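You operate a simulated robot arm through the tools that you are given. There is no shell and no other tool.

You run a simulated two-armed robot. Do the job below in one go: nothing can be reset, and whatever is moved stays where it is left.

## Task
Drain the casting mould empty, then open it.
Fine: shut the drain lever again, slacken the strap, stand the key pin in its holder, slide the half open. No slip spilt. Where these are worked on the way, their far stop is far enough and under half their travel is too little: drain lever.

Only the result counts: the job must be done as asked and must still hold three seconds after the hand-in. Knocking over, shifting, dropping, spilling or breaking anything else fails it.

## Robot
Two 7-joint arms with fingered hands on one trunk that stands fixed in place. Base frame: the origin is at the foot of the trunk, x ahead of it, y to its left, z up. Readings come in mm, degrees, newtons and seconds.
The left shoulder is at [70, 166, 1168], the right one opposite. With the tool pointing down near the work surface each hand reaches from about 440 to 960 mm from the base axis, measured 20 degrees to its own side. Payload 4.1 kg a hand.
The tool frame of a hand sits at the grasp point between the pads (the TCP): z along the fingers, y along the line on which they close. The tips reach 32 mm beyond it. The gripper opens to 108 mm. The gripper's body begins 38 mm behind the TCP. The gripper is a hand of 4 fingers: y runs from the thumb to the fingers, the wrist lies at [-16, -108, -186] in the tool frame, and closing takes about 1.5 s.
Orientation is that of the tool frame in the base frame, as [roll, pitch, yaw] about the fixed x, y, z axes, in that order (R = Rz(yaw) Ry(pitch) Rx(roll)). With the fingers straight down and the wrist toward the robot, the tool's x, y and z point along [0, 1, 0], [1, 0, 0] and [0, 0, -1] of the base frame.

## Interface
- The arms move only by the tool send_rows. It takes "left_deltas", "right_deltas" or both (then of equal length, played together; a hand with none holds still); each is a list of rows, each an object of numbers (a shift or turn left out is 0, a gripper value left out holds the last): "dx", "dy", "dz": the shift along the tool's x, y, z in mm; "ax", "ay", "az": the turn, a rotation vector about the tool's x, y, z in degrees; "gripper": the gripper command, from -1 (fully open) to 1 (shut), values between in proportion. In form: [{"dx": .., "dy": .., "dz": .., "ax": .., "ay": .., "az": .., "gripper": ..}, ...]. A call has 1 to 20 rows; each row shifts and turns the commanded pose from where the row before left it, along the tool's axes as they then stand. A row lasts 0.2 s, in which the tool goes at most 50 mm and 8.6 degrees; a call with a longer step from one row to the next is refused whole, and so is a gripper value outside its range. A pose out of reach is approached as far as the arm can. The call stops where the force on the tool passes 90 N (or 10 N more than at its start, if that is more) or the arm is blocked; 0.2 s more then pass. Each finger travels about 45 mm/s and halts on what it meets, pressing with about 31 N; the grip force reading is that of the motor and also rises with nothing between the fingers. The clock runs only during rows and for 0.2 s after the last one: add rows that do not move to give the fingers time. The reply holds the time, the measured pose of the TCP, the force on the tool along the base axes, the opening and the grip force, in the units named above and with some noise, with the torque about the TCP (base axes, N m) and any sound that the robot's microphone picked up, and new pictures: "pictures" is both (left out), scene, wrist or none (wrist: the cameras of the hands that moved).
- Cameras (640 x 400 px; columns grow to the right, rows downward): "scene" is now at [127.1, 48.2, 1405.5]; the picture's right is [0.53, -0.85, 0.00], its down [-0.40, -0.25, -0.88] and it looks along [0.75, 0.46, -0.47] (base axes); focal length 216 px, centre (320, 200). "left" rides on the left gripper at [-64, -93, -132] in its tool frame; the picture's right is [-0.80, -0.28, 0.53], its down [0.55, -0.71, 0.45] and it looks along [0.25, 0.65, 0.72] (tool axes); focal length 247 px, centre (320, 200). "right" rides on the right gripper at [64, -93, -132] in its tool frame; the picture's right is [-0.80, 0.28, -0.53], its down [-0.55, -0.71, 0.45] and it looks along [-0.25, 0.65, 0.72] (tool axes); focal length 247 px, centre (320, 200). There is no depth. A picture from a camera that has moved, and an enlarged one, comes with that camera's place and axes in the base frame and with its lens.
- move_column(by): slides the trunk up (or, below 0, down) by that many mm; the arms and the scene camera ride with it, the base frame stays. It gives what a move gives, with no picture.
- preshape(shape, hand): the hand has 4 fingers and takes this shape, open, in about a second: jaw (thumb against the fingers, like two jaws); tri (thumb and two fingers); tip (a fingertip pinch); poke (one finger out to press); point (the index stretched); flat (the hand flat); cup (the hand cupped); fist (a fist). The gripper value then closes the fingers along that shape, each until it touches; the sizes above hold for jaw. It gives what a move gives, with no picture.
- turn_head(pan, tilt): turns the head with the scene camera to pan (to the left, within 86 degrees either way) and tilt (down, from -29 to 69), counted from straight ahead of the robot. It gives what a move gives, and a new picture of the scene camera.
- zoom(camera, box): a new picture of the part [left, top, right, bottom] of that camera's present view, enlarged. It takes no simulated time.
- job_done(): hands the job in; it is judged then, once.

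Places have to be worked out from the pictures, the camera data and where the tool is seen. Open the grippers and draw the arms clear of the work before you hand the job in, unless the task says otherwise.

The tools are called after "Request:" as a command line: name --argument value ..., lists and objects as JSON in quotes. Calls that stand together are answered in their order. send_rows: Moves the arms, as the interface text tells. Its arguments: {"type":"object","properties":{"left_deltas":{"type":"array"},"right_deltas":{"type":"array"},"pictures":{"type":"string","enum":["both","scene","wrist","none"]}},"required":[]} The other tools are called the same way: move_column (by) slides the trunk up or down; preshape (shape, hand) gives the hand a shape; turn_head (pan, tilt) turns the head that bears the scene camera; zoom (camera, box) takes an enlarged picture of a part of a camera's view; job_done () hands the job in.

At the start:

```text
time_s: 0.0
left_tool_pos: [457.6, 493.3, 1303.5]
left_ee_rot: [180.0, 0.0, 90.1]
left_wrist_force: [0.6, -0.1, -0.5]
left_wrist_torque: [0.0, 0.0, -0.04]
left_width: 107.7
left_finger_force: 0.1
left_shape: jaw
right_tool_pos: [482.2, 61.6, 1333.3]
right_ee_rot: [-179.9, 0.0, 90.0]
right_wrist_force: [-0.4, 0.7, -0.3]
right_wrist_torque: [0.04, 0.02, 0.01]
right_width: 107.7
right_finger_force: 0.1
right_shape: jaw
trunk travel left (down, up): [-675.0, 265.0]
head pan, tilt: [31.7, 27.9]
```

scene: 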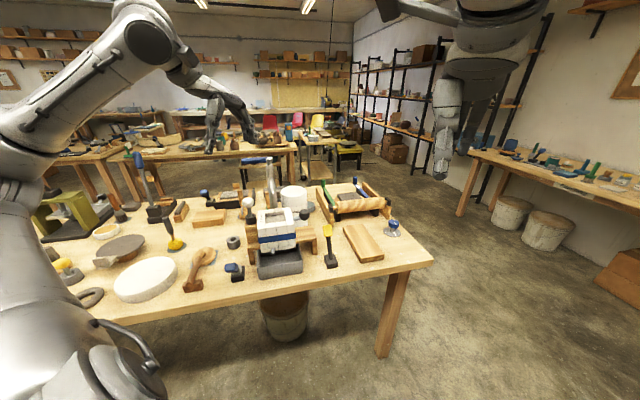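
right: 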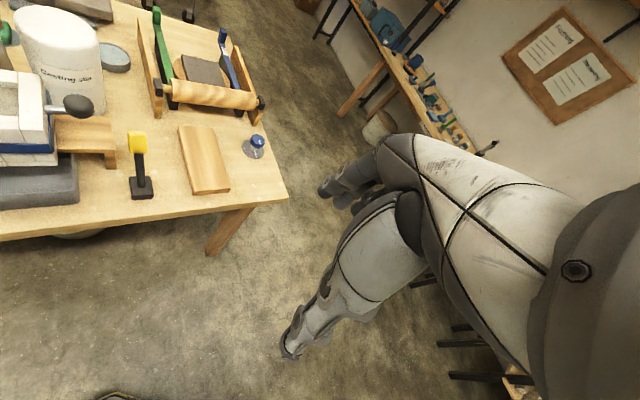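
left: 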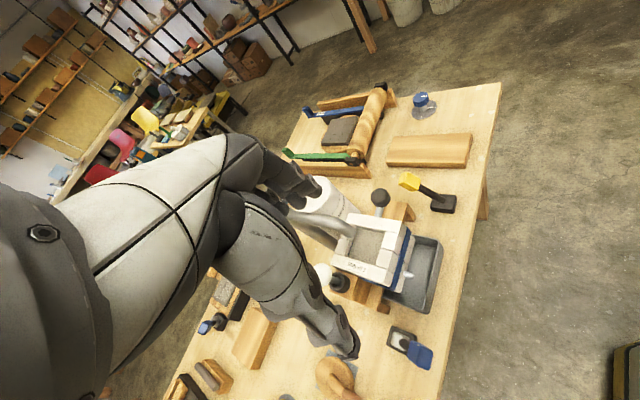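

The scene shows the mould in the middle of the bench. I'll zoom in on it to understand its parts.

Request:
zoom --camera "scene" --box '[200, 160, 360, 290]'

Request:
zoom --camera "left" --box '[280, 150, 480, 390]'

Request:
zoom --camera "right" --box '[0, 0, 270, 230]'

```text
3.08 times, centred on (280, 225) of scene
camera zoom: at [127.1, 48.2, 1405.5], right [0.53, -0.85, 0.0], down [-0.4, -0.25, -0.88], along [0.75, 0.46, -0.47], focal length 664 px, centre (443, 123)
```

zoom: 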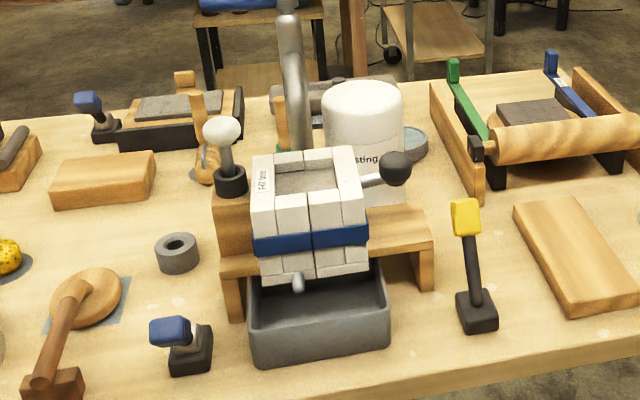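

```text
1.67 times, centred on (380, 270) of left
camera zoom: at [365.9, 429.4, 1435.0], right [-0.28, -0.8, -0.53], down [-0.71, 0.55, -0.45], along [0.65, 0.25, -0.72], focal length 412 px, centre (220, 83)
```

zoom: 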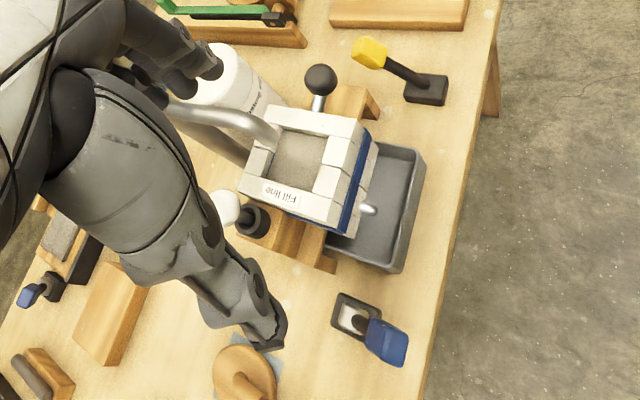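

```text
1.74 times, centred on (135, 115) of right
camera zoom: at [389.6, 127.0, 1464.6], right [0.28, -0.8, 0.53], down [-0.71, -0.55, -0.45], along [0.65, -0.25, -0.72], focal length 430 px, centre (642, 348)
```

zoom: 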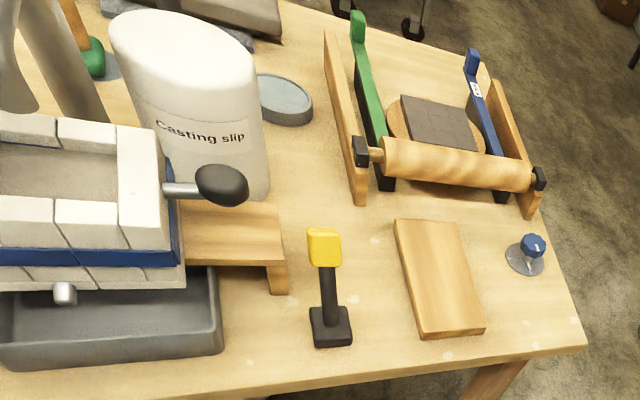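

I'll zoom tighter on the mould and on its neighbours to identify the drain lever, strap fastener, key pin and holder.

Request:
zoom --camera "scene" --box '[240, 190, 345, 256]'

Request:
zoom --camera "scene" --box '[200, 225, 310, 290]'

Request:
zoom --camera "scene" --box '[310, 210, 370, 280]'

Request:
zoom --camera "scene" --box '[40, 160, 240, 300]'

Request:
zoom --camera "left" --box '[310, 180, 450, 300]'

Request:
zoom --camera "right" --box '[0, 60, 170, 220]'

```text
6.06 times, centred on (292, 223) of scene
camera zoom: at [127.1, 48.2, 1405.5], right [0.53, -0.85, 0.0], down [-0.4, -0.25, -0.88], along [0.75, 0.46, -0.47], focal length 1307 px, centre (487, 61)
```

zoom: 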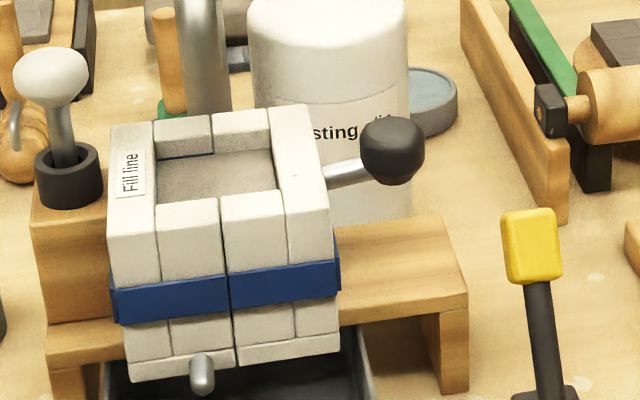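

```text
5.82 times, centred on (255, 258) of scene
camera zoom: at [127.1, 48.2, 1405.5], right [0.53, -0.85, 0.0], down [-0.4, -0.25, -0.88], along [0.75, 0.46, -0.47], focal length 1255 px, centre (698, -134)
```

zoom: 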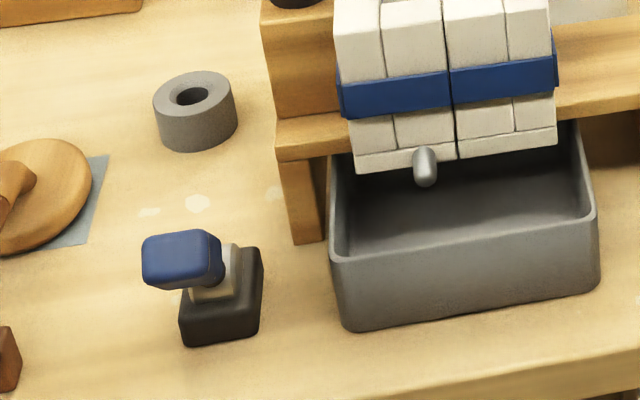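

```text
5.71 times, centred on (340, 245) of scene
camera zoom: at [127.1, 48.2, 1405.5], right [0.53, -0.85, 0.0], down [-0.4, -0.25, -0.88], along [0.75, 0.46, -0.47], focal length 1232 px, centre (206, -57)
```

zoom: 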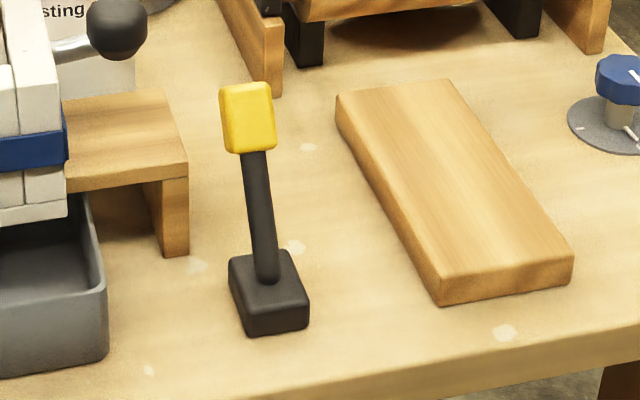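

```text
2.86 times, centred on (140, 230) of scene
camera zoom: at [127.1, 48.2, 1405.5], right [0.53, -0.85, 0.0], down [-0.4, -0.25, -0.88], along [0.75, 0.46, -0.47], focal length 616 px, centre (834, 114)
```

zoom: 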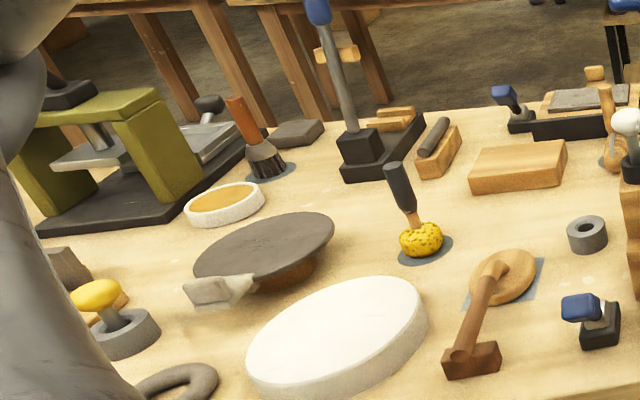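

```text
3.33 times, centred on (380, 240) of left
camera zoom: at [365.9, 429.4, 1435.0], right [-0.28, -0.8, -0.53], down [-0.71, 0.55, -0.45], along [0.65, 0.25, -0.72], focal length 823 px, centre (120, 67)
```

zoom: 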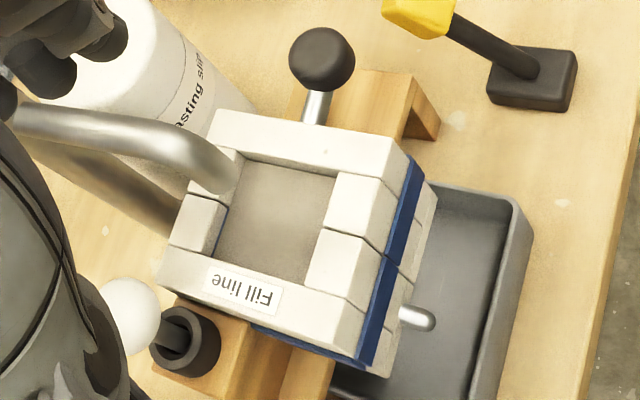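

```text
2.50 times, centred on (85, 140) of right
camera zoom: at [389.6, 127.0, 1464.6], right [0.28, -0.8, 0.53], down [-0.71, -0.55, -0.45], along [0.65, -0.25, -0.72], focal length 617 px, centre (908, 350)
```

zoom: 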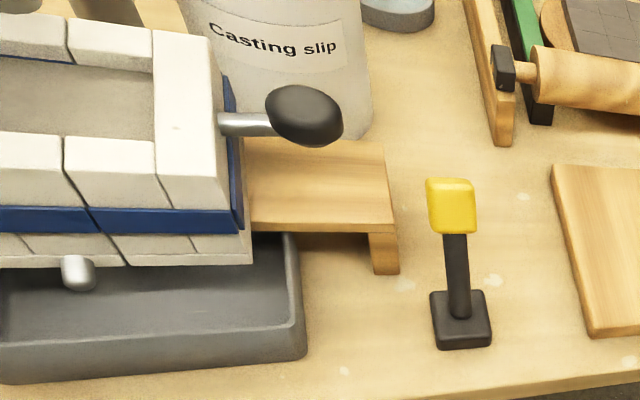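

The mould has two halves with a seam down the front, a blue strap, a spout over a grey tray, a black-knob rod on the right side, and a white-knob pin in a black cup on a block at the left. I move the left hand slowly nearer along its camera ray to see these better.

Request:
send_rows --left_deltas '[{"dx": -10, "dy": 0, "dz": 30}, {"dx": -10, "dy": 0, "dz": 30}, {"dx": -10, "dz": 30}, {"dx": -10, "dz": 30}]' --pictures "both"

```text
time_s: 1.0
left_tool_pos: [459.8, 452.5, 1184.1]
left_ee_rot: [180.0, 0.0, 90.0]
left_wrist_force: [0.2, 0.1, -0.6]
left_wrist_torque: [-0.03, -0.01, -0.05]
left_width: 107.2
left_finger_force: 0.1
left_shape: jaw
right_tool_pos: [482.1, 62.5, 1332.8]
right_ee_rot: [179.9, 0.0, 90.1]
right_wrist_force: [-0.4, 0.5, -0.7]
right_wrist_torque: [-0.04, -0.01, 0.01]
right_width: 107.4
right_finger_force: 0.1
right_shape: jaw
trunk travel left (down, up): [-675.0, 265.0]
head pan, tilt: [31.7, 27.9]
camera scene: at [127.5, 48.9, 1405.5], right [0.53, -0.85, 0.0], down [-0.4, -0.25, -0.88], along [0.75, 0.46, -0.47], focal length 216 px, centre (320, 200)
camera left: at [367.3, 388.6, 1316.1], right [-0.28, -0.8, -0.53], down [-0.71, 0.55, -0.45], along [0.65, 0.25, -0.72], focal length 247 px, centre (320, 200)
```

scene: 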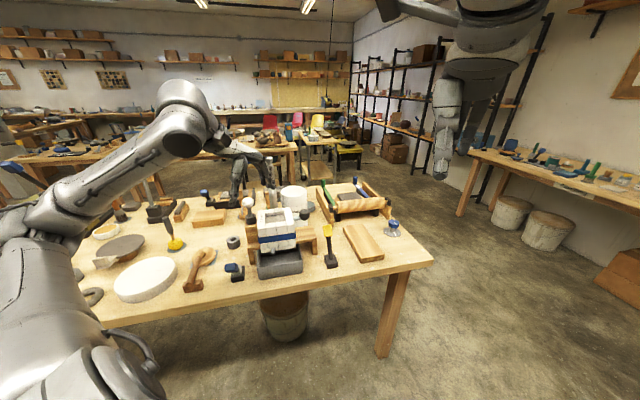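
left: 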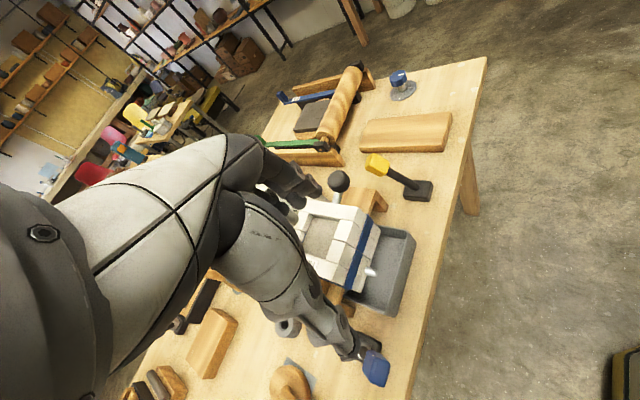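

I zoom the left camera on the mould from this nearer pose to get a second ray and more detail.

Request:
zoom --camera "left" --box '[270, 140, 450, 330]'

Request:
zoom --camera "left" --box '[340, 140, 440, 210]'

Request:
zoom --camera "scene" --box '[225, 180, 285, 225]'

```text
2.11 times, centred on (360, 235) of left
camera zoom: at [367.3, 388.6, 1316.1], right [-0.28, -0.8, -0.53], down [-0.71, 0.55, -0.45], along [0.65, 0.25, -0.72], focal length 520 px, centre (236, 126)
```

zoom: 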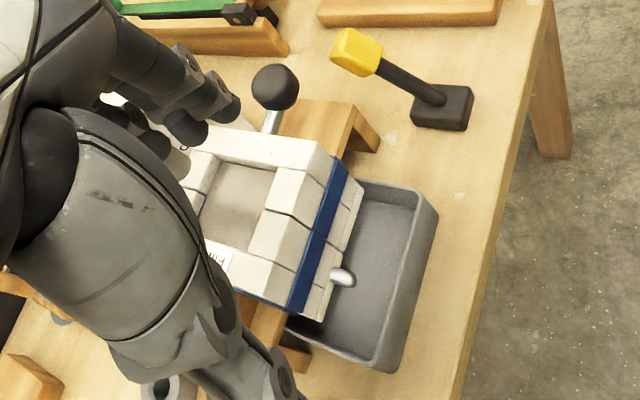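

```text
5.71 times, centred on (390, 175) of left
camera zoom: at [367.3, 388.6, 1316.1], right [-0.28, -0.8, -0.53], down [-0.71, 0.55, -0.45], along [0.65, 0.25, -0.72], focal length 1411 px, centre (-80, 343)
```

zoom: 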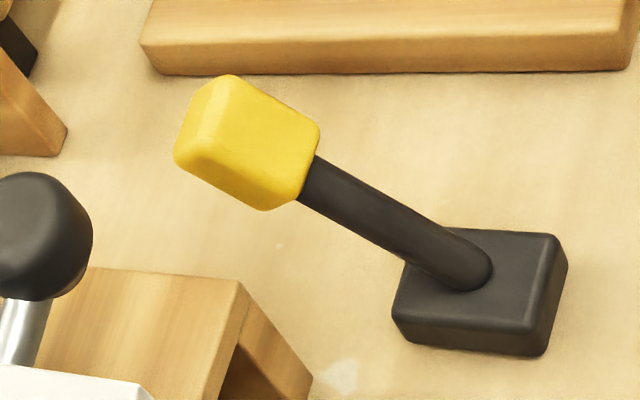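

```text
8.89 times, centred on (255, 202) of scene
camera zoom: at [127.5, 48.9, 1405.5], right [0.53, -0.85, 0.0], down [-0.4, -0.25, -0.88], along [0.75, 0.46, -0.47], focal length 1917 px, centre (898, 178)
```

zoom: 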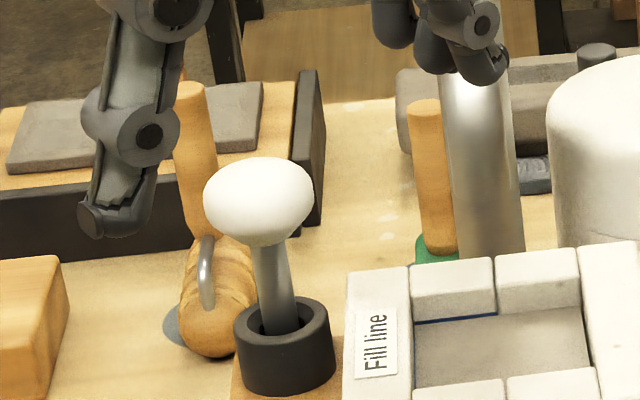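

I need a close look at the blue-handled device and the grey ring.

Request:
zoom --camera "scene" --box '[215, 225, 255, 290]'

Request:
zoom --camera "left" --box '[330, 250, 420, 370]'

Request:
zoom --camera "right" --box '[0, 90, 120, 220]'

Request:
zoom --camera "scene" --box '[250, 205, 330, 285]'

```text
6.15 times, centred on (235, 258) of scene
camera zoom: at [127.5, 48.9, 1405.5], right [0.53, -0.85, 0.0], down [-0.4, -0.25, -0.88], along [0.75, 0.46, -0.47], focal length 1327 px, centre (843, -154)
```

zoom: 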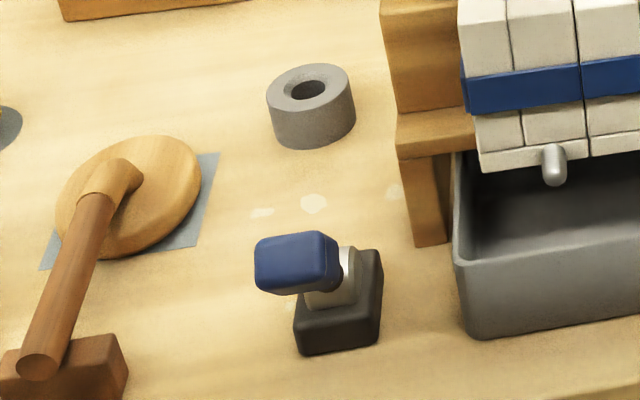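

```text
3.33 times, centred on (375, 310) of left
camera zoom: at [367.3, 388.6, 1316.1], right [-0.28, -0.8, -0.53], down [-0.71, 0.55, -0.45], along [0.65, 0.25, -0.72], focal length 823 px, centre (137, -167)
```

zoom: 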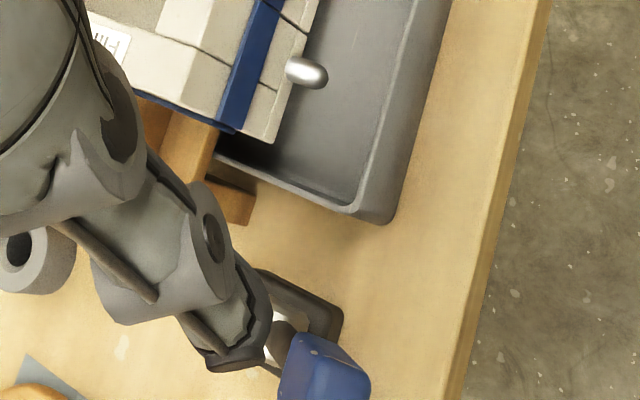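

```text
3.08 times, centred on (60, 155) of right
camera zoom: at [390.1, 127.7, 1464.4], right [0.28, -0.8, 0.53], down [-0.71, -0.55, -0.45], along [0.65, -0.25, -0.72], focal length 760 px, centre (1120, 338)
```

zoom: 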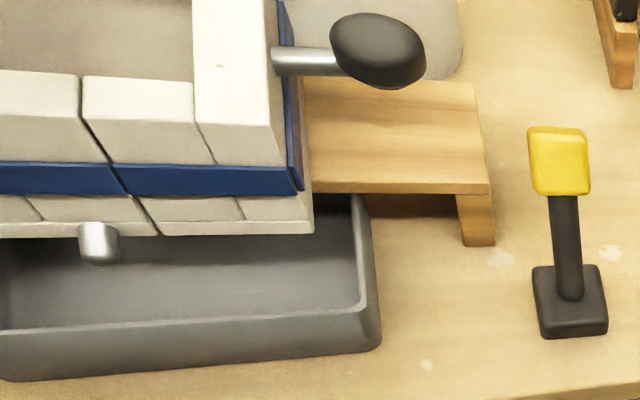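

```text
5.00 times, centred on (290, 245) of scene
camera zoom: at [127.5, 48.9, 1405.5], right [0.53, -0.85, 0.0], down [-0.4, -0.25, -0.88], along [0.75, 0.46, -0.47], focal length 1078 px, centre (470, -25)
```

zoom: 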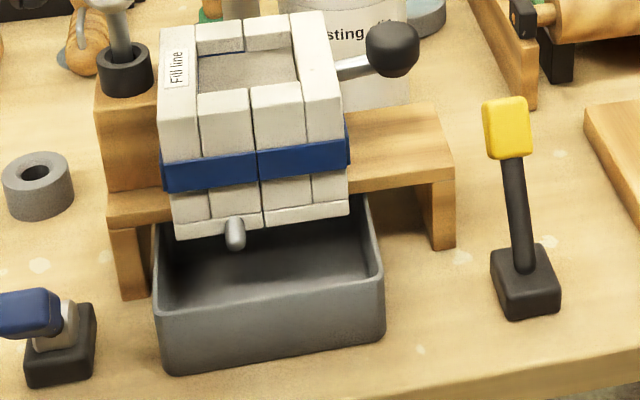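

Blue handle triangulates to about (413, 555, 881). I'll move the left hand back and to the left, so its camera sees the blue device, ring and pin unobstructed.

Request:
send_rows --left_deltas '[{"dx": 28, "dy": -32, "dz": 8}, {"dx": 28, "dy": -32, "dz": 8}, {"dx": 28, "dy": -32, "dz": 8}, {"dx": 28, "dy": -32, "dz": 8}, {}]' --pictures "both"

Request:
zoom --camera "left" --box '[340, 80, 540, 330]'

```text
time_s: 2.2
left_tool_pos: [331.4, 566.9, 1150.7]
left_ee_rot: [-179.8, 0.0, 90.0]
left_wrist_force: [0.0, 0.2, -0.4]
left_wrist_torque: [0.01, -0.01, 0.02]
left_width: 107.7
left_finger_force: 0.0
left_shape: jaw
right_tool_pos: [483.4, 60.4, 1333.9]
right_ee_rot: [-179.9, 0.0, 90.1]
right_wrist_force: [-0.2, 0.2, 0.1]
right_wrist_torque: [0.0, -0.01, 0.01]
right_width: 107.6
right_finger_force: 0.1
right_shape: jaw
trunk travel left (down, up): [-675.0, 265.0]
head pan, tilt: [31.7, 27.9]
camera scene: at [128.0, 47.6, 1405.4], right [0.53, -0.85, 0.0], down [-0.4, -0.25, -0.88], along [0.75, 0.46, -0.47], focal length 216 px, centre (320, 200)
camera left: at [238.3, 502.0, 1281.7], right [-0.28, -0.8, -0.53], down [-0.71, 0.55, -0.45], along [0.65, 0.25, -0.72], focal length 247 px, centre (320, 200)
```

scene: 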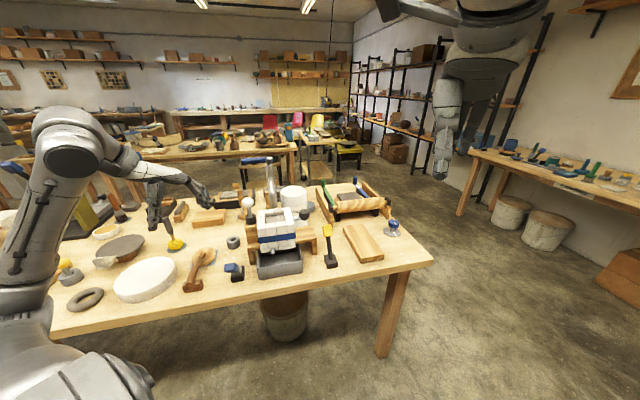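
left: 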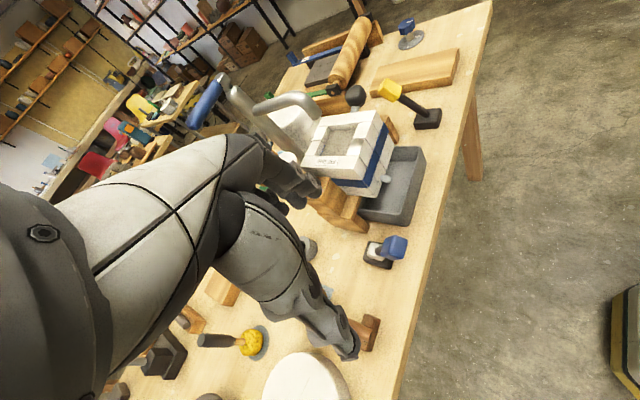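

```text
1.60 times, centred on (440, 205) of left
camera zoom: at [238.3, 502.0, 1281.7], right [-0.28, -0.8, -0.53], down [-0.71, 0.55, -0.45], along [0.65, 0.25, -0.72], focal length 395 px, centre (128, 192)
```

zoom: 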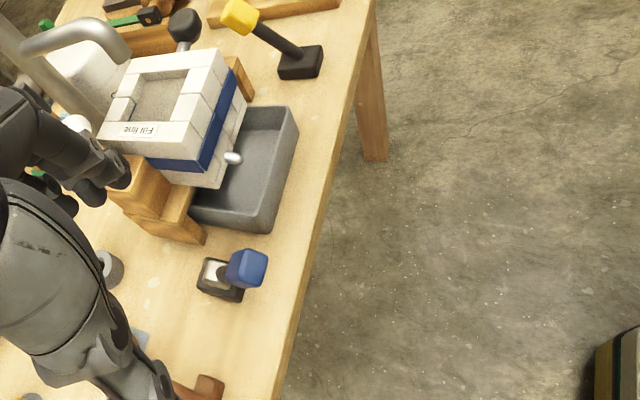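

There's also a tap-like pipe with a blue handle behind the mould. I zoom on it and on the blue device.

Request:
zoom --camera "left" --box '[180, 60, 380, 185]'

Request:
zoom --camera "scene" --box '[220, 145, 320, 215]'

Request:
zoom --camera "left" --box '[340, 215, 430, 280]'

Request:
zoom --camera "left" --box '[290, 70, 450, 240]'

```text
3.20 times, centred on (280, 122) of left
camera zoom: at [238.3, 502.0, 1281.7], right [-0.28, -0.8, -0.53], down [-0.71, 0.55, -0.45], along [0.65, 0.25, -0.72], focal length 790 px, centre (448, 448)
```

zoom: 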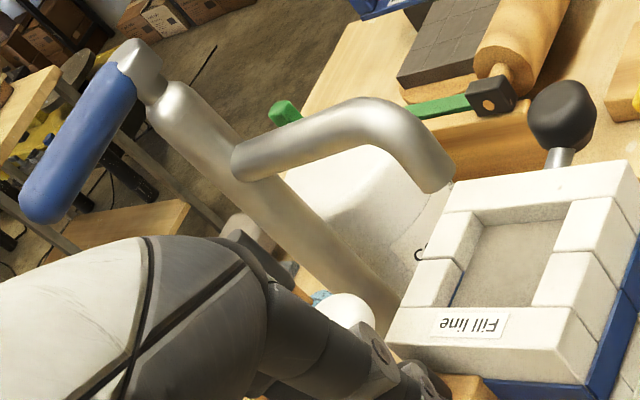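

```text
5.71 times, centred on (270, 180) of scene
camera zoom: at [128.0, 47.6, 1405.4], right [0.53, -0.85, 0.0], down [-0.4, -0.25, -0.88], along [0.75, 0.46, -0.47], focal length 1232 px, centre (606, 314)
```

zoom: 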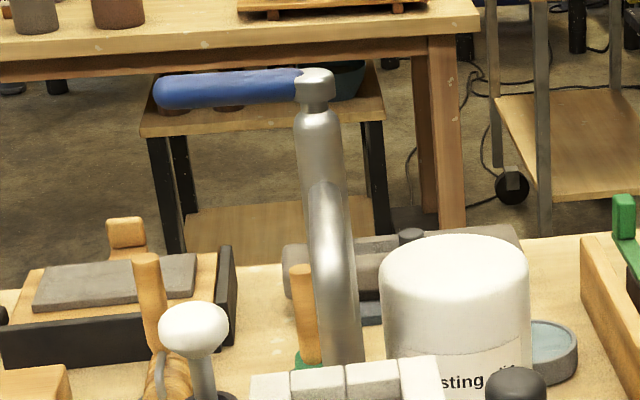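

```text
6.15 times, centred on (385, 248) of left
camera zoom: at [238.3, 502.0, 1281.7], right [-0.28, -0.8, -0.53], down [-0.71, 0.55, -0.45], along [0.65, 0.25, -0.72], focal length 1520 px, centre (-80, -92)
```

zoom: 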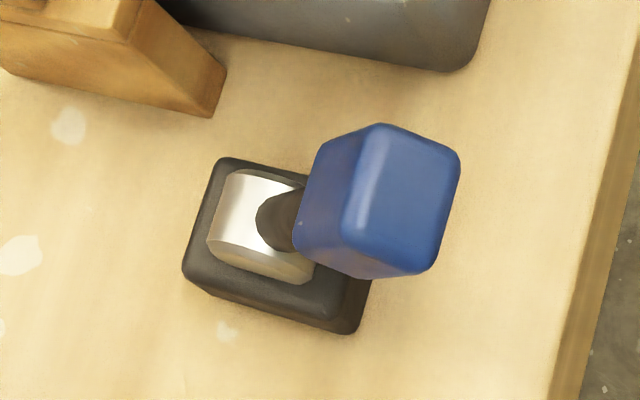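

```text
2.35 times, centred on (370, 155) of left
camera zoom: at [238.3, 502.0, 1281.7], right [-0.28, -0.8, -0.53], down [-0.71, 0.55, -0.45], along [0.65, 0.25, -0.72], focal length 581 px, centre (202, 306)
```

zoom: 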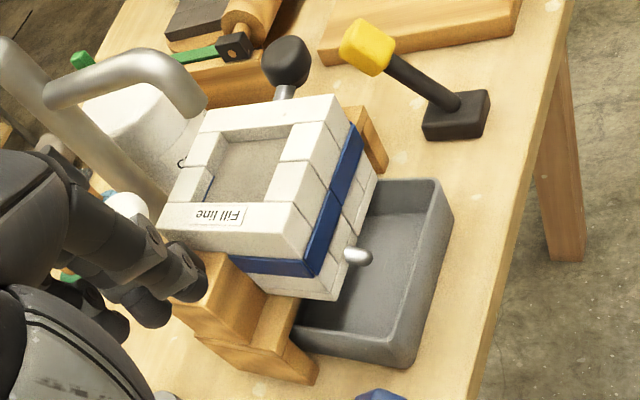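

Judging from the triangulation, the bench is turned about 45° (its "away" direction ≈ (0.70, 0.715)). The yellow lever (top ≈ (720, 380, 913), base ≈ (682, 338)) leans away; the blue one leans toward the robot. The yellow lever is likely the drain, the blue one with the steel drum likely the strap; I'll bring the left hand above the yellow lever, aligned with the bench, to look and probe carefully.

Request:
send_rows --left_deltas '[{"dx": -18, "dy": 37}, {"dx": -18, "dy": 37}, {"dx": -18, "dy": 37}, {"dx": -18, "dy": 37}, {"dx": -18, "dy": 37}, {"dx": -18, "dy": 37}, {"dx": -18, "dy": 37}, {"dx": -18, "dy": 37}, {"dx": -18, "dy": 37}, {"dx": -18, "dy": 37}, {"az": -7.5}, {"az": -7.5}, {"az": -7.5}, {"az": -7.5}, {"az": -7.5}, {"az": -7.5}, {}]' --pictures "both"

```text
time_s: 5.8
left_tool_pos: [700.4, 385.6, 1152.6]
left_ee_rot: [-180.0, 0.0, 135.1]
left_wrist_force: [-0.2, -0.1, -0.3]
left_wrist_torque: [-0.03, 0.0, 0.01]
left_width: 107.5
left_finger_force: 0.1
left_shape: jaw
right_tool_pos: [482.6, 61.3, 1334.7]
right_ee_rot: [-179.9, -0.1, 90.0]
right_wrist_force: [-0.1, 1.0, -0.1]
right_wrist_torque: [-0.01, 0.01, -0.01]
right_width: 107.8
right_finger_force: 0.0
right_shape: jaw
trunk travel left (down, up): [-675.0, 265.0]
head pan, tilt: [31.7, 27.9]
camera scene: at [126.8, 48.6, 1405.5], right [0.53, -0.85, 0.0], down [-0.4, -0.25, -0.88], along [0.75, 0.46, -0.47], focal length 216 px, centre (320, 200)
camera left: at [680.4, 275.1, 1283.3], right [0.37, -0.76, -0.53], down [-0.89, -0.11, -0.45], along [0.28, 0.64, -0.72], focal length 247 px, centre (320, 200)
```

scene: 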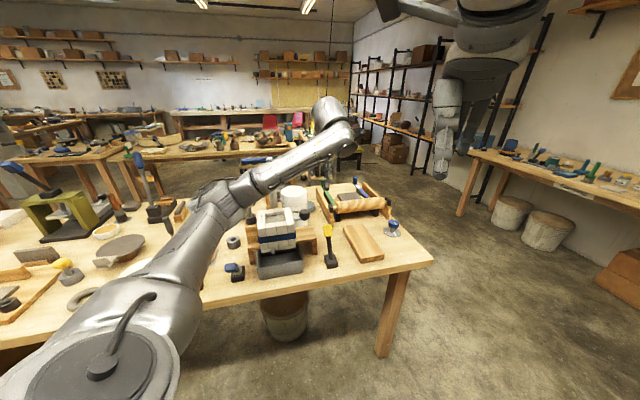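
left: 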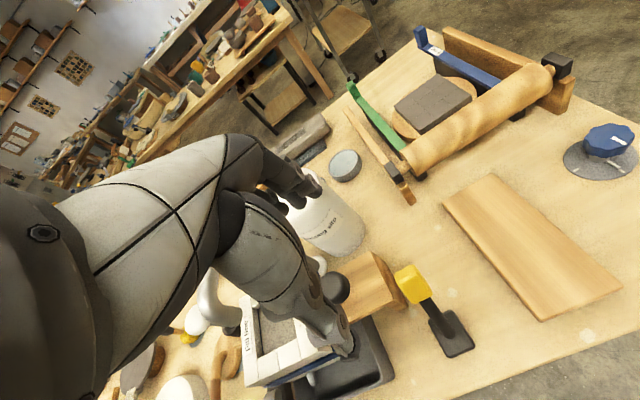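

The wrist camera now sees the yellow lever clearly. Zooming on it.

Request:
zoom --camera "left" --box '[310, 230, 500, 400]'

Request:
zoom --camera "left" --box '[380, 250, 480, 370]'

Request:
zoom --camera "right" --box '[0, 90, 200, 220]'

```text
2.35 times, centred on (405, 315) of left
camera zoom: at [680.4, 275.1, 1283.3], right [0.37, -0.76, -0.53], down [-0.89, -0.11, -0.45], along [0.28, 0.64, -0.72], focal length 581 px, centre (120, -71)
```

zoom: 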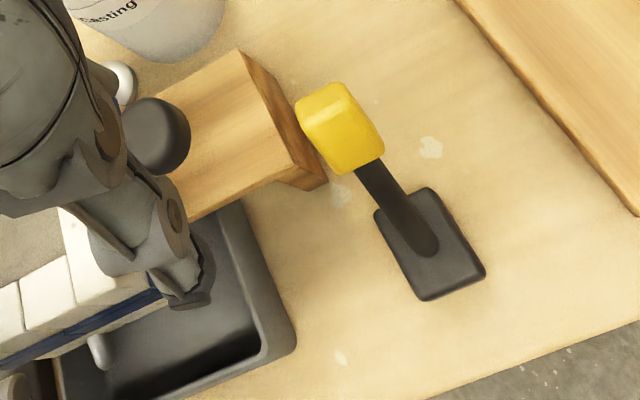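

```text
3.33 times, centred on (430, 310) of left
camera zoom: at [680.4, 275.1, 1283.3], right [0.37, -0.76, -0.53], down [-0.89, -0.11, -0.45], along [0.28, 0.64, -0.72], focal length 823 px, centre (-47, -167)
```

zoom: 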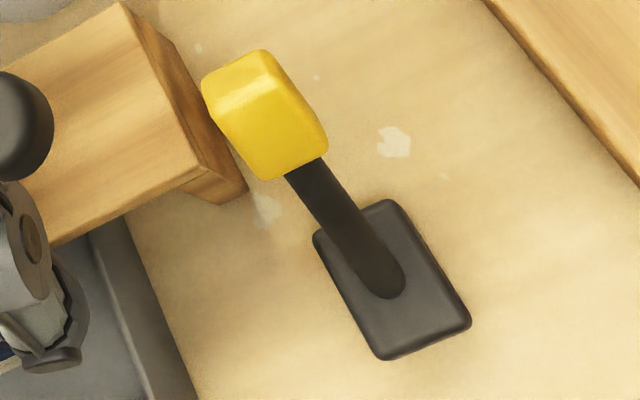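

```text
3.08 times, centred on (100, 155) of right
camera zoom: at [389.3, 127.3, 1464.7], right [0.28, -0.8, 0.53], down [-0.71, -0.55, -0.45], along [0.65, -0.25, -0.72], focal length 760 px, centre (997, 338)
```

zoom: 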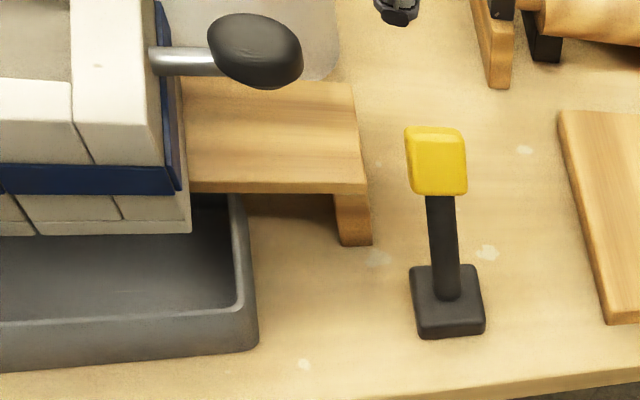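

Yellow grip at about (720, 385, 913), pivot about (676, 341, 816). I'll go down partway straddling it, biased to the right away from the black knob, and check.

Request:
send_rows --left_deltas '[{"dx": -8, "dy": 4, "dz": 30}, {"dx": -8, "dy": 4, "dz": 30}, {"dx": -8, "dy": 5, "dz": 30}, {"dz": 35}, {}]' --pictures "both"

Request:
zoom --camera "scene" --box '[250, 160, 400, 280]'

Request:
zoom --camera "right" --box '[0, 50, 200, 220]'

```text
time_s: 7.0
left_tool_pos: [726.4, 376.5, 1026.3]
left_ee_rot: [179.9, 0.0, 135.0]
left_wrist_force: [0.4, -0.5, -0.7]
left_wrist_torque: [-0.03, -0.01, 0.03]
left_width: 107.8
left_finger_force: 0.0
left_shape: jaw
right_tool_pos: [481.8, 61.7, 1333.1]
right_ee_rot: [179.9, 0.0, 90.0]
right_wrist_force: [-0.6, -0.1, -0.8]
right_wrist_torque: [-0.01, -0.03, 0.02]
right_width: 107.4
right_finger_force: 0.0
right_shape: jaw
trunk travel left (down, up): [-675.0, 265.0]
head pan, tilt: [31.7, 27.9]
camera scene: at [126.7, 47.9, 1405.5], right [0.53, -0.85, 0.0], down [-0.4, -0.25, -0.88], along [0.75, 0.46, -0.47], focal length 216 px, centre (320, 200)
camera left: at [706.0, 265.9, 1157.9], right [0.36, -0.76, -0.53], down [-0.89, -0.11, -0.45], along [0.28, 0.64, -0.72], focal length 247 px, centre (320, 200)
```

scene: 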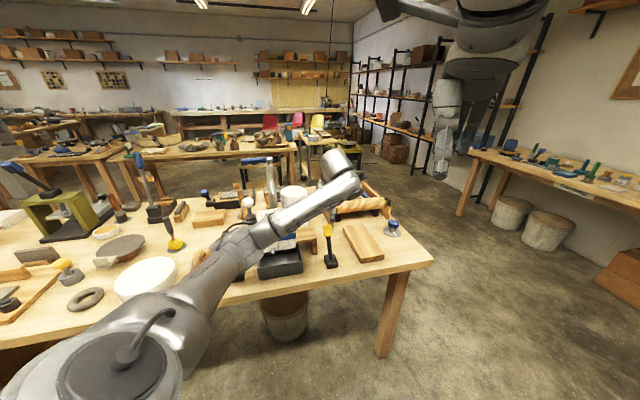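
left: 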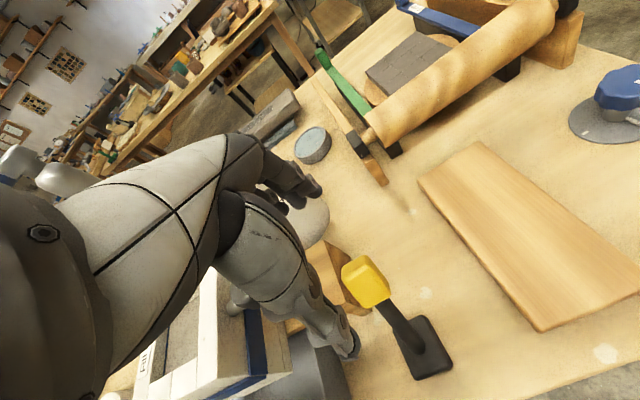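

```text
3.33 times, centred on (325, 220) of scene
camera zoom: at [126.7, 47.9, 1405.5], right [0.53, -0.85, 0.0], down [-0.4, -0.25, -0.88], along [0.75, 0.46, -0.47], focal length 719 px, centre (303, 133)
```

zoom: 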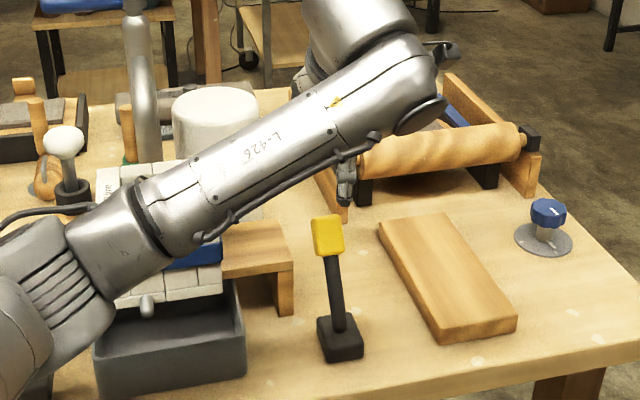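

```text
2.35 times, centred on (100, 135) of right
camera zoom: at [389.2, 126.7, 1464.7], right [0.28, -0.8, 0.53], down [-0.71, -0.55, -0.45], along [0.65, -0.25, -0.72], focal length 581 px, centre (838, 353)
```

zoom: 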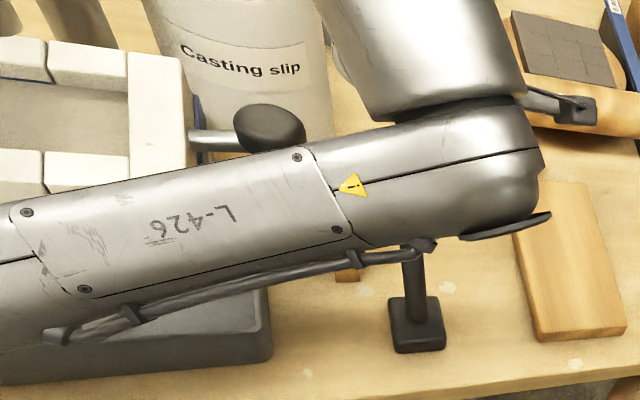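

The forearm is in front of the mould, not over it (wrist is about 186 above and 108 behind the TCP), and the black knob is ~65 mm clear of the hand's side. I continue down, straddling the yellow grip.

Request:
send_rows --left_deltas '[{"dz": 25}, {"dz": 25}, {"dz": 25}, {"dz": 17}, {}]' --pictures "both"

Request:
zoom --camera "right" --box '[0, 50, 200, 220]'

Request:
zoom --camera "scene" --box '[250, 160, 400, 280]'

Request:
zoom --camera "left" --box '[230, 150, 450, 400]'

```text
time_s: 8.2
left_tool_pos: [726.8, 378.3, 934.4]
left_ee_rot: [-179.9, 0.0, 135.0]
left_wrist_force: [0.3, -0.6, -0.2]
left_wrist_torque: [0.0, 0.0, 0.0]
left_width: 107.6
left_finger_force: 0.1
left_shape: jaw
right_tool_pos: [481.7, 60.6, 1332.5]
right_ee_rot: [179.9, 0.0, 90.0]
right_wrist_force: [0.3, -0.6, -0.3]
right_wrist_torque: [0.0, -0.01, 0.01]
right_width: 107.6
right_finger_force: 0.1
right_shape: jaw
trunk travel left (down, up): [-675.0, 265.0]
head pan, tilt: [31.7, 27.9]
camera scene: at [127.0, 48.1, 1405.5], right [0.53, -0.85, 0.0], down [-0.4, -0.25, -0.88], along [0.75, 0.46, -0.47], focal length 216 px, centre (320, 200)
camera left: at [706.6, 267.6, 1066.2], right [0.36, -0.76, -0.53], down [-0.89, -0.11, -0.45], along [0.28, 0.64, -0.72], focal length 247 px, centre (320, 200)
```

scene: 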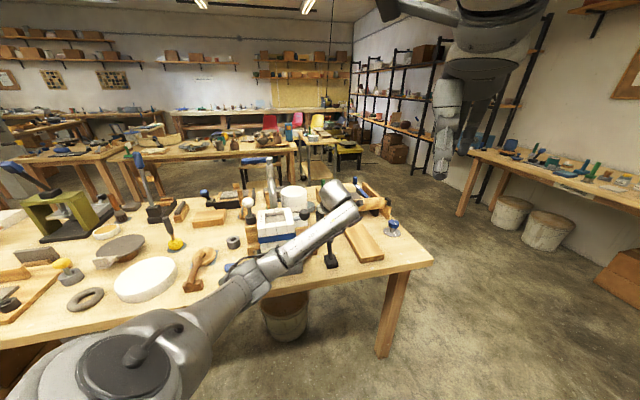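
left: 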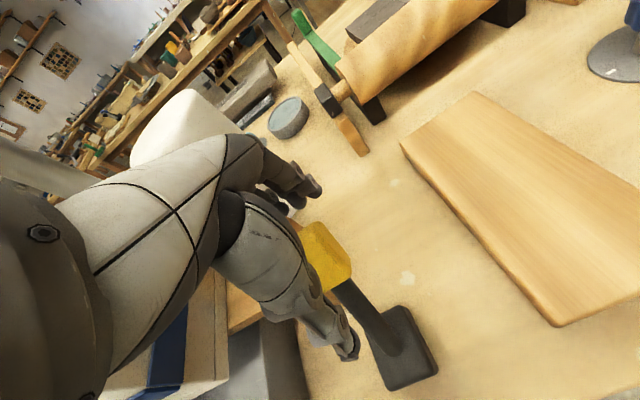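

```text
2.35 times, centred on (100, 135) of right
camera zoom: at [389.5, 126.8, 1464.6], right [0.28, -0.8, 0.53], down [-0.71, -0.55, -0.45], along [0.65, -0.25, -0.72], focal length 581 px, centre (838, 353)
```

zoom: 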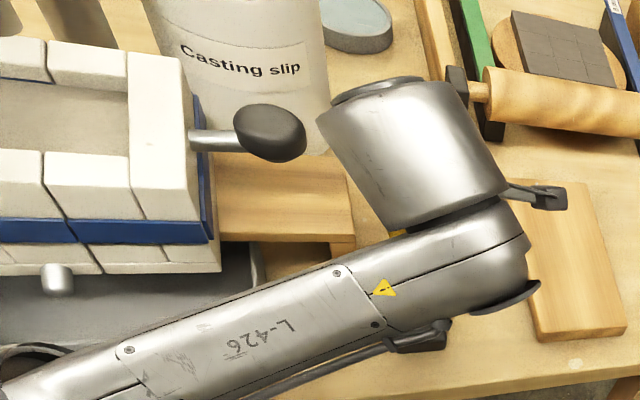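

```text
3.33 times, centred on (325, 220) of scene
camera zoom: at [127.0, 48.1, 1405.5], right [0.53, -0.85, 0.0], down [-0.4, -0.25, -0.88], along [0.75, 0.46, -0.47], focal length 719 px, centre (303, 133)
```

zoom: 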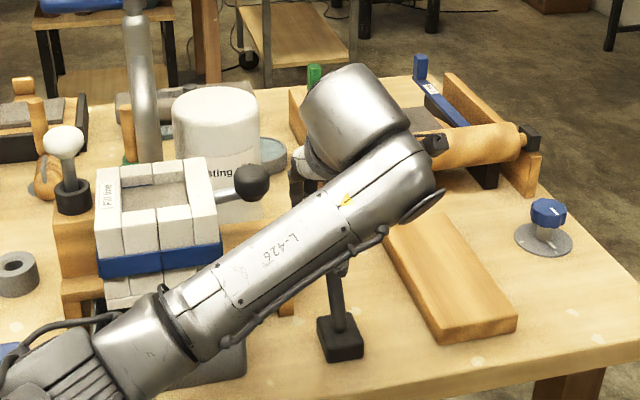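

```text
1.60 times, centred on (340, 275) of left
camera zoom: at [706.6, 267.6, 1066.2], right [0.36, -0.76, -0.53], down [-0.89, -0.11, -0.45], along [0.28, 0.64, -0.72], focal length 395 px, centre (288, 80)
```

zoom: 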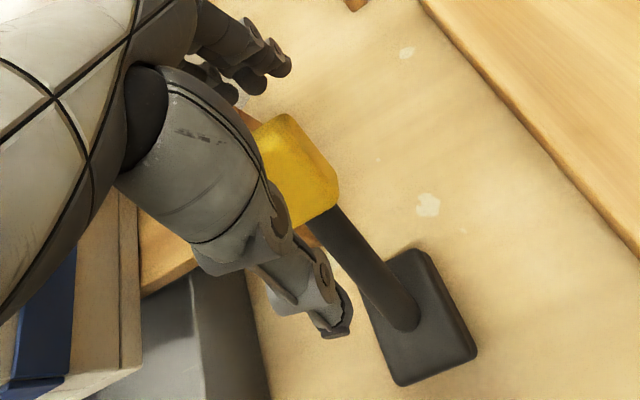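

The yellow grip sits between thumb and fingers. I close part-way and pull it a little toward the robot as a probe, then look at the spout.

Request:
send_rows --left_deltas '[{"gripper": 0.05}, {}, {}, {}, {}, {}]' --pictures "wrist"

Request:
zoom --camera "left" --box '[230, 150, 450, 400]'

```text
time_s: 9.6
left_tool_pos: [727.1, 377.7, 934.8]
left_ee_rot: [-180.0, 0.0, 135.0]
left_wrist_force: [0.8, -0.7, -0.1]
left_wrist_torque: [0.02, 0.01, 0.0]
left_width: 52.0
left_finger_force: 0.2
left_shape: jaw
right_tool_pos: [482.6, 60.6, 1333.7]
right_ee_rot: [-180.0, 0.0, 90.0]
right_wrist_force: [-0.4, -1.0, 0.6]
right_wrist_torque: [0.04, 0.01, 0.0]
right_width: 107.6
right_finger_force: 0.0
right_shape: jaw
trunk travel left (down, up): [-675.0, 265.0]
head pan, tilt: [31.7, 27.9]
camera left: at [706.8, 267.5, 1066.2], right [0.36, -0.76, -0.53], down [-0.89, -0.11, -0.45], along [0.28, 0.64, -0.72], focal length 247 px, centre (320, 200)
```

left: 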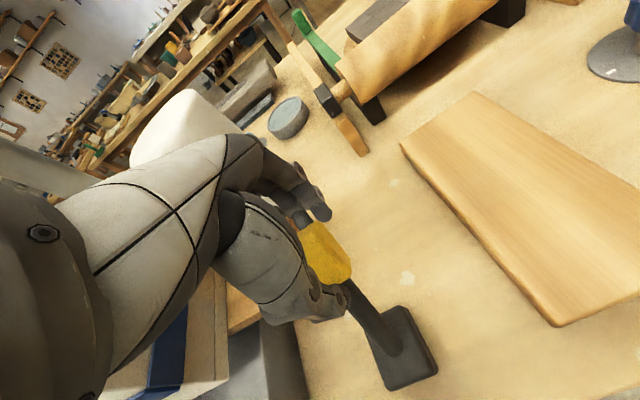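

```text
1.60 times, centred on (340, 275) of left
camera zoom: at [706.8, 267.5, 1066.2], right [0.36, -0.76, -0.53], down [-0.89, -0.11, -0.45], along [0.28, 0.64, -0.72], focal length 395 px, centre (288, 80)
```

zoom: 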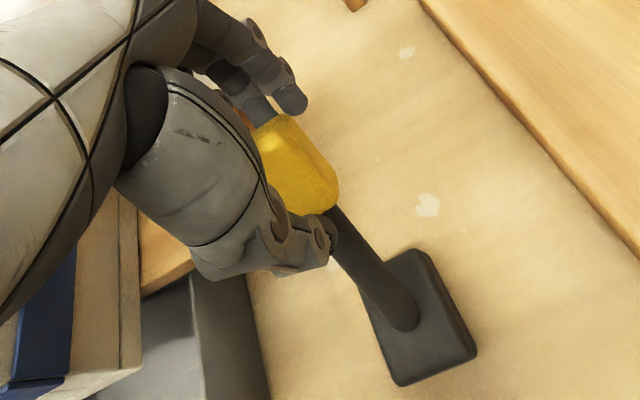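

Loosely caged. Now a small pull of 30 mm toward the robot, watching forces and the spout from the right camera.

Request:
send_rows --left_deltas '[{"dy": -6}, {"dy": -6}, {"dy": -6}, {"dy": -6}, {"dy": -6}, {}]' --pictures "both"

Request:
zoom --camera "right" --box '[0, 50, 200, 220]'

Request:
zoom --camera "left" --box '[230, 150, 450, 400]'

```text
time_s: 11.0
left_tool_pos: [704.4, 356.2, 933.5]
left_ee_rot: [180.0, 0.0, 134.9]
left_wrist_force: [1.4, 1.3, 0.7]
left_wrist_torque: [0.05, -0.01, 0.0]
left_width: 52.9
left_finger_force: 0.0
left_shape: jaw
right_tool_pos: [483.5, 61.8, 1333.4]
right_ee_rot: [180.0, 0.0, 90.0]
right_wrist_force: [-0.6, 0.9, -0.2]
right_wrist_torque: [0.0, 0.01, 0.0]
right_width: 107.6
right_finger_force: 0.1
right_shape: jaw
trunk travel left (down, up): [-675.0, 265.0]
head pan, tilt: [31.7, 27.9]
camera scene: at [127.4, 48.5, 1405.4], right [0.53, -0.85, 0.0], down [-0.4, -0.25, -0.88], along [0.75, 0.46, -0.47], focal length 216 px, centre (320, 200)
camera left: at [684.5, 246.1, 1065.9], right [0.36, -0.76, -0.53], down [-0.89, -0.11, -0.45], along [0.28, 0.64, -0.72], focal length 247 px, centre (320, 200)
```

scene: 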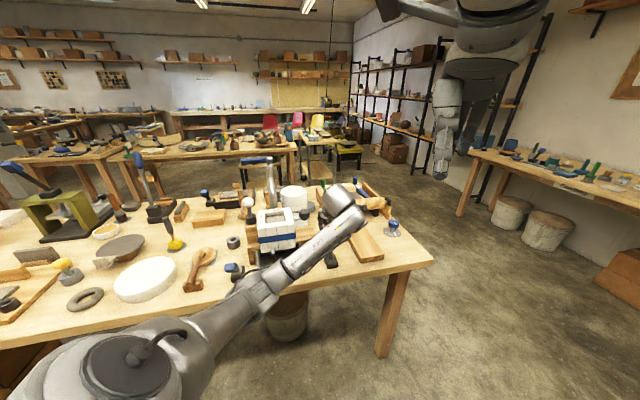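
left: 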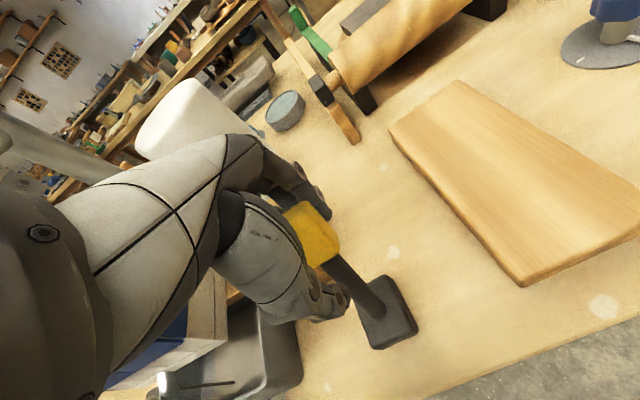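

```text
2.35 times, centred on (100, 135) of right
camera zoom: at [389.9, 127.3, 1464.5], right [0.28, -0.8, 0.53], down [-0.71, -0.55, -0.45], along [0.65, -0.25, -0.72], focal length 581 px, centre (838, 353)
```

zoom: 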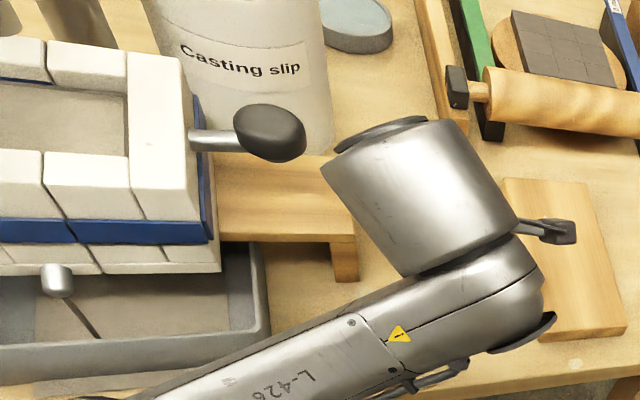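

```text
1.60 times, centred on (340, 275) of left
camera zoom: at [684.5, 246.1, 1065.9], right [0.36, -0.76, -0.53], down [-0.89, -0.11, -0.45], along [0.28, 0.64, -0.72], focal length 395 px, centre (288, 80)
```

zoom: 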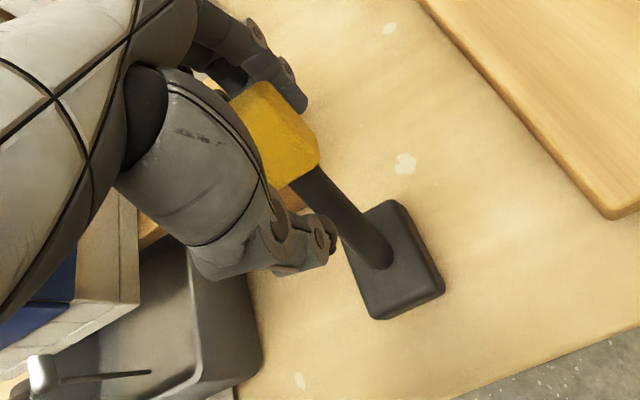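

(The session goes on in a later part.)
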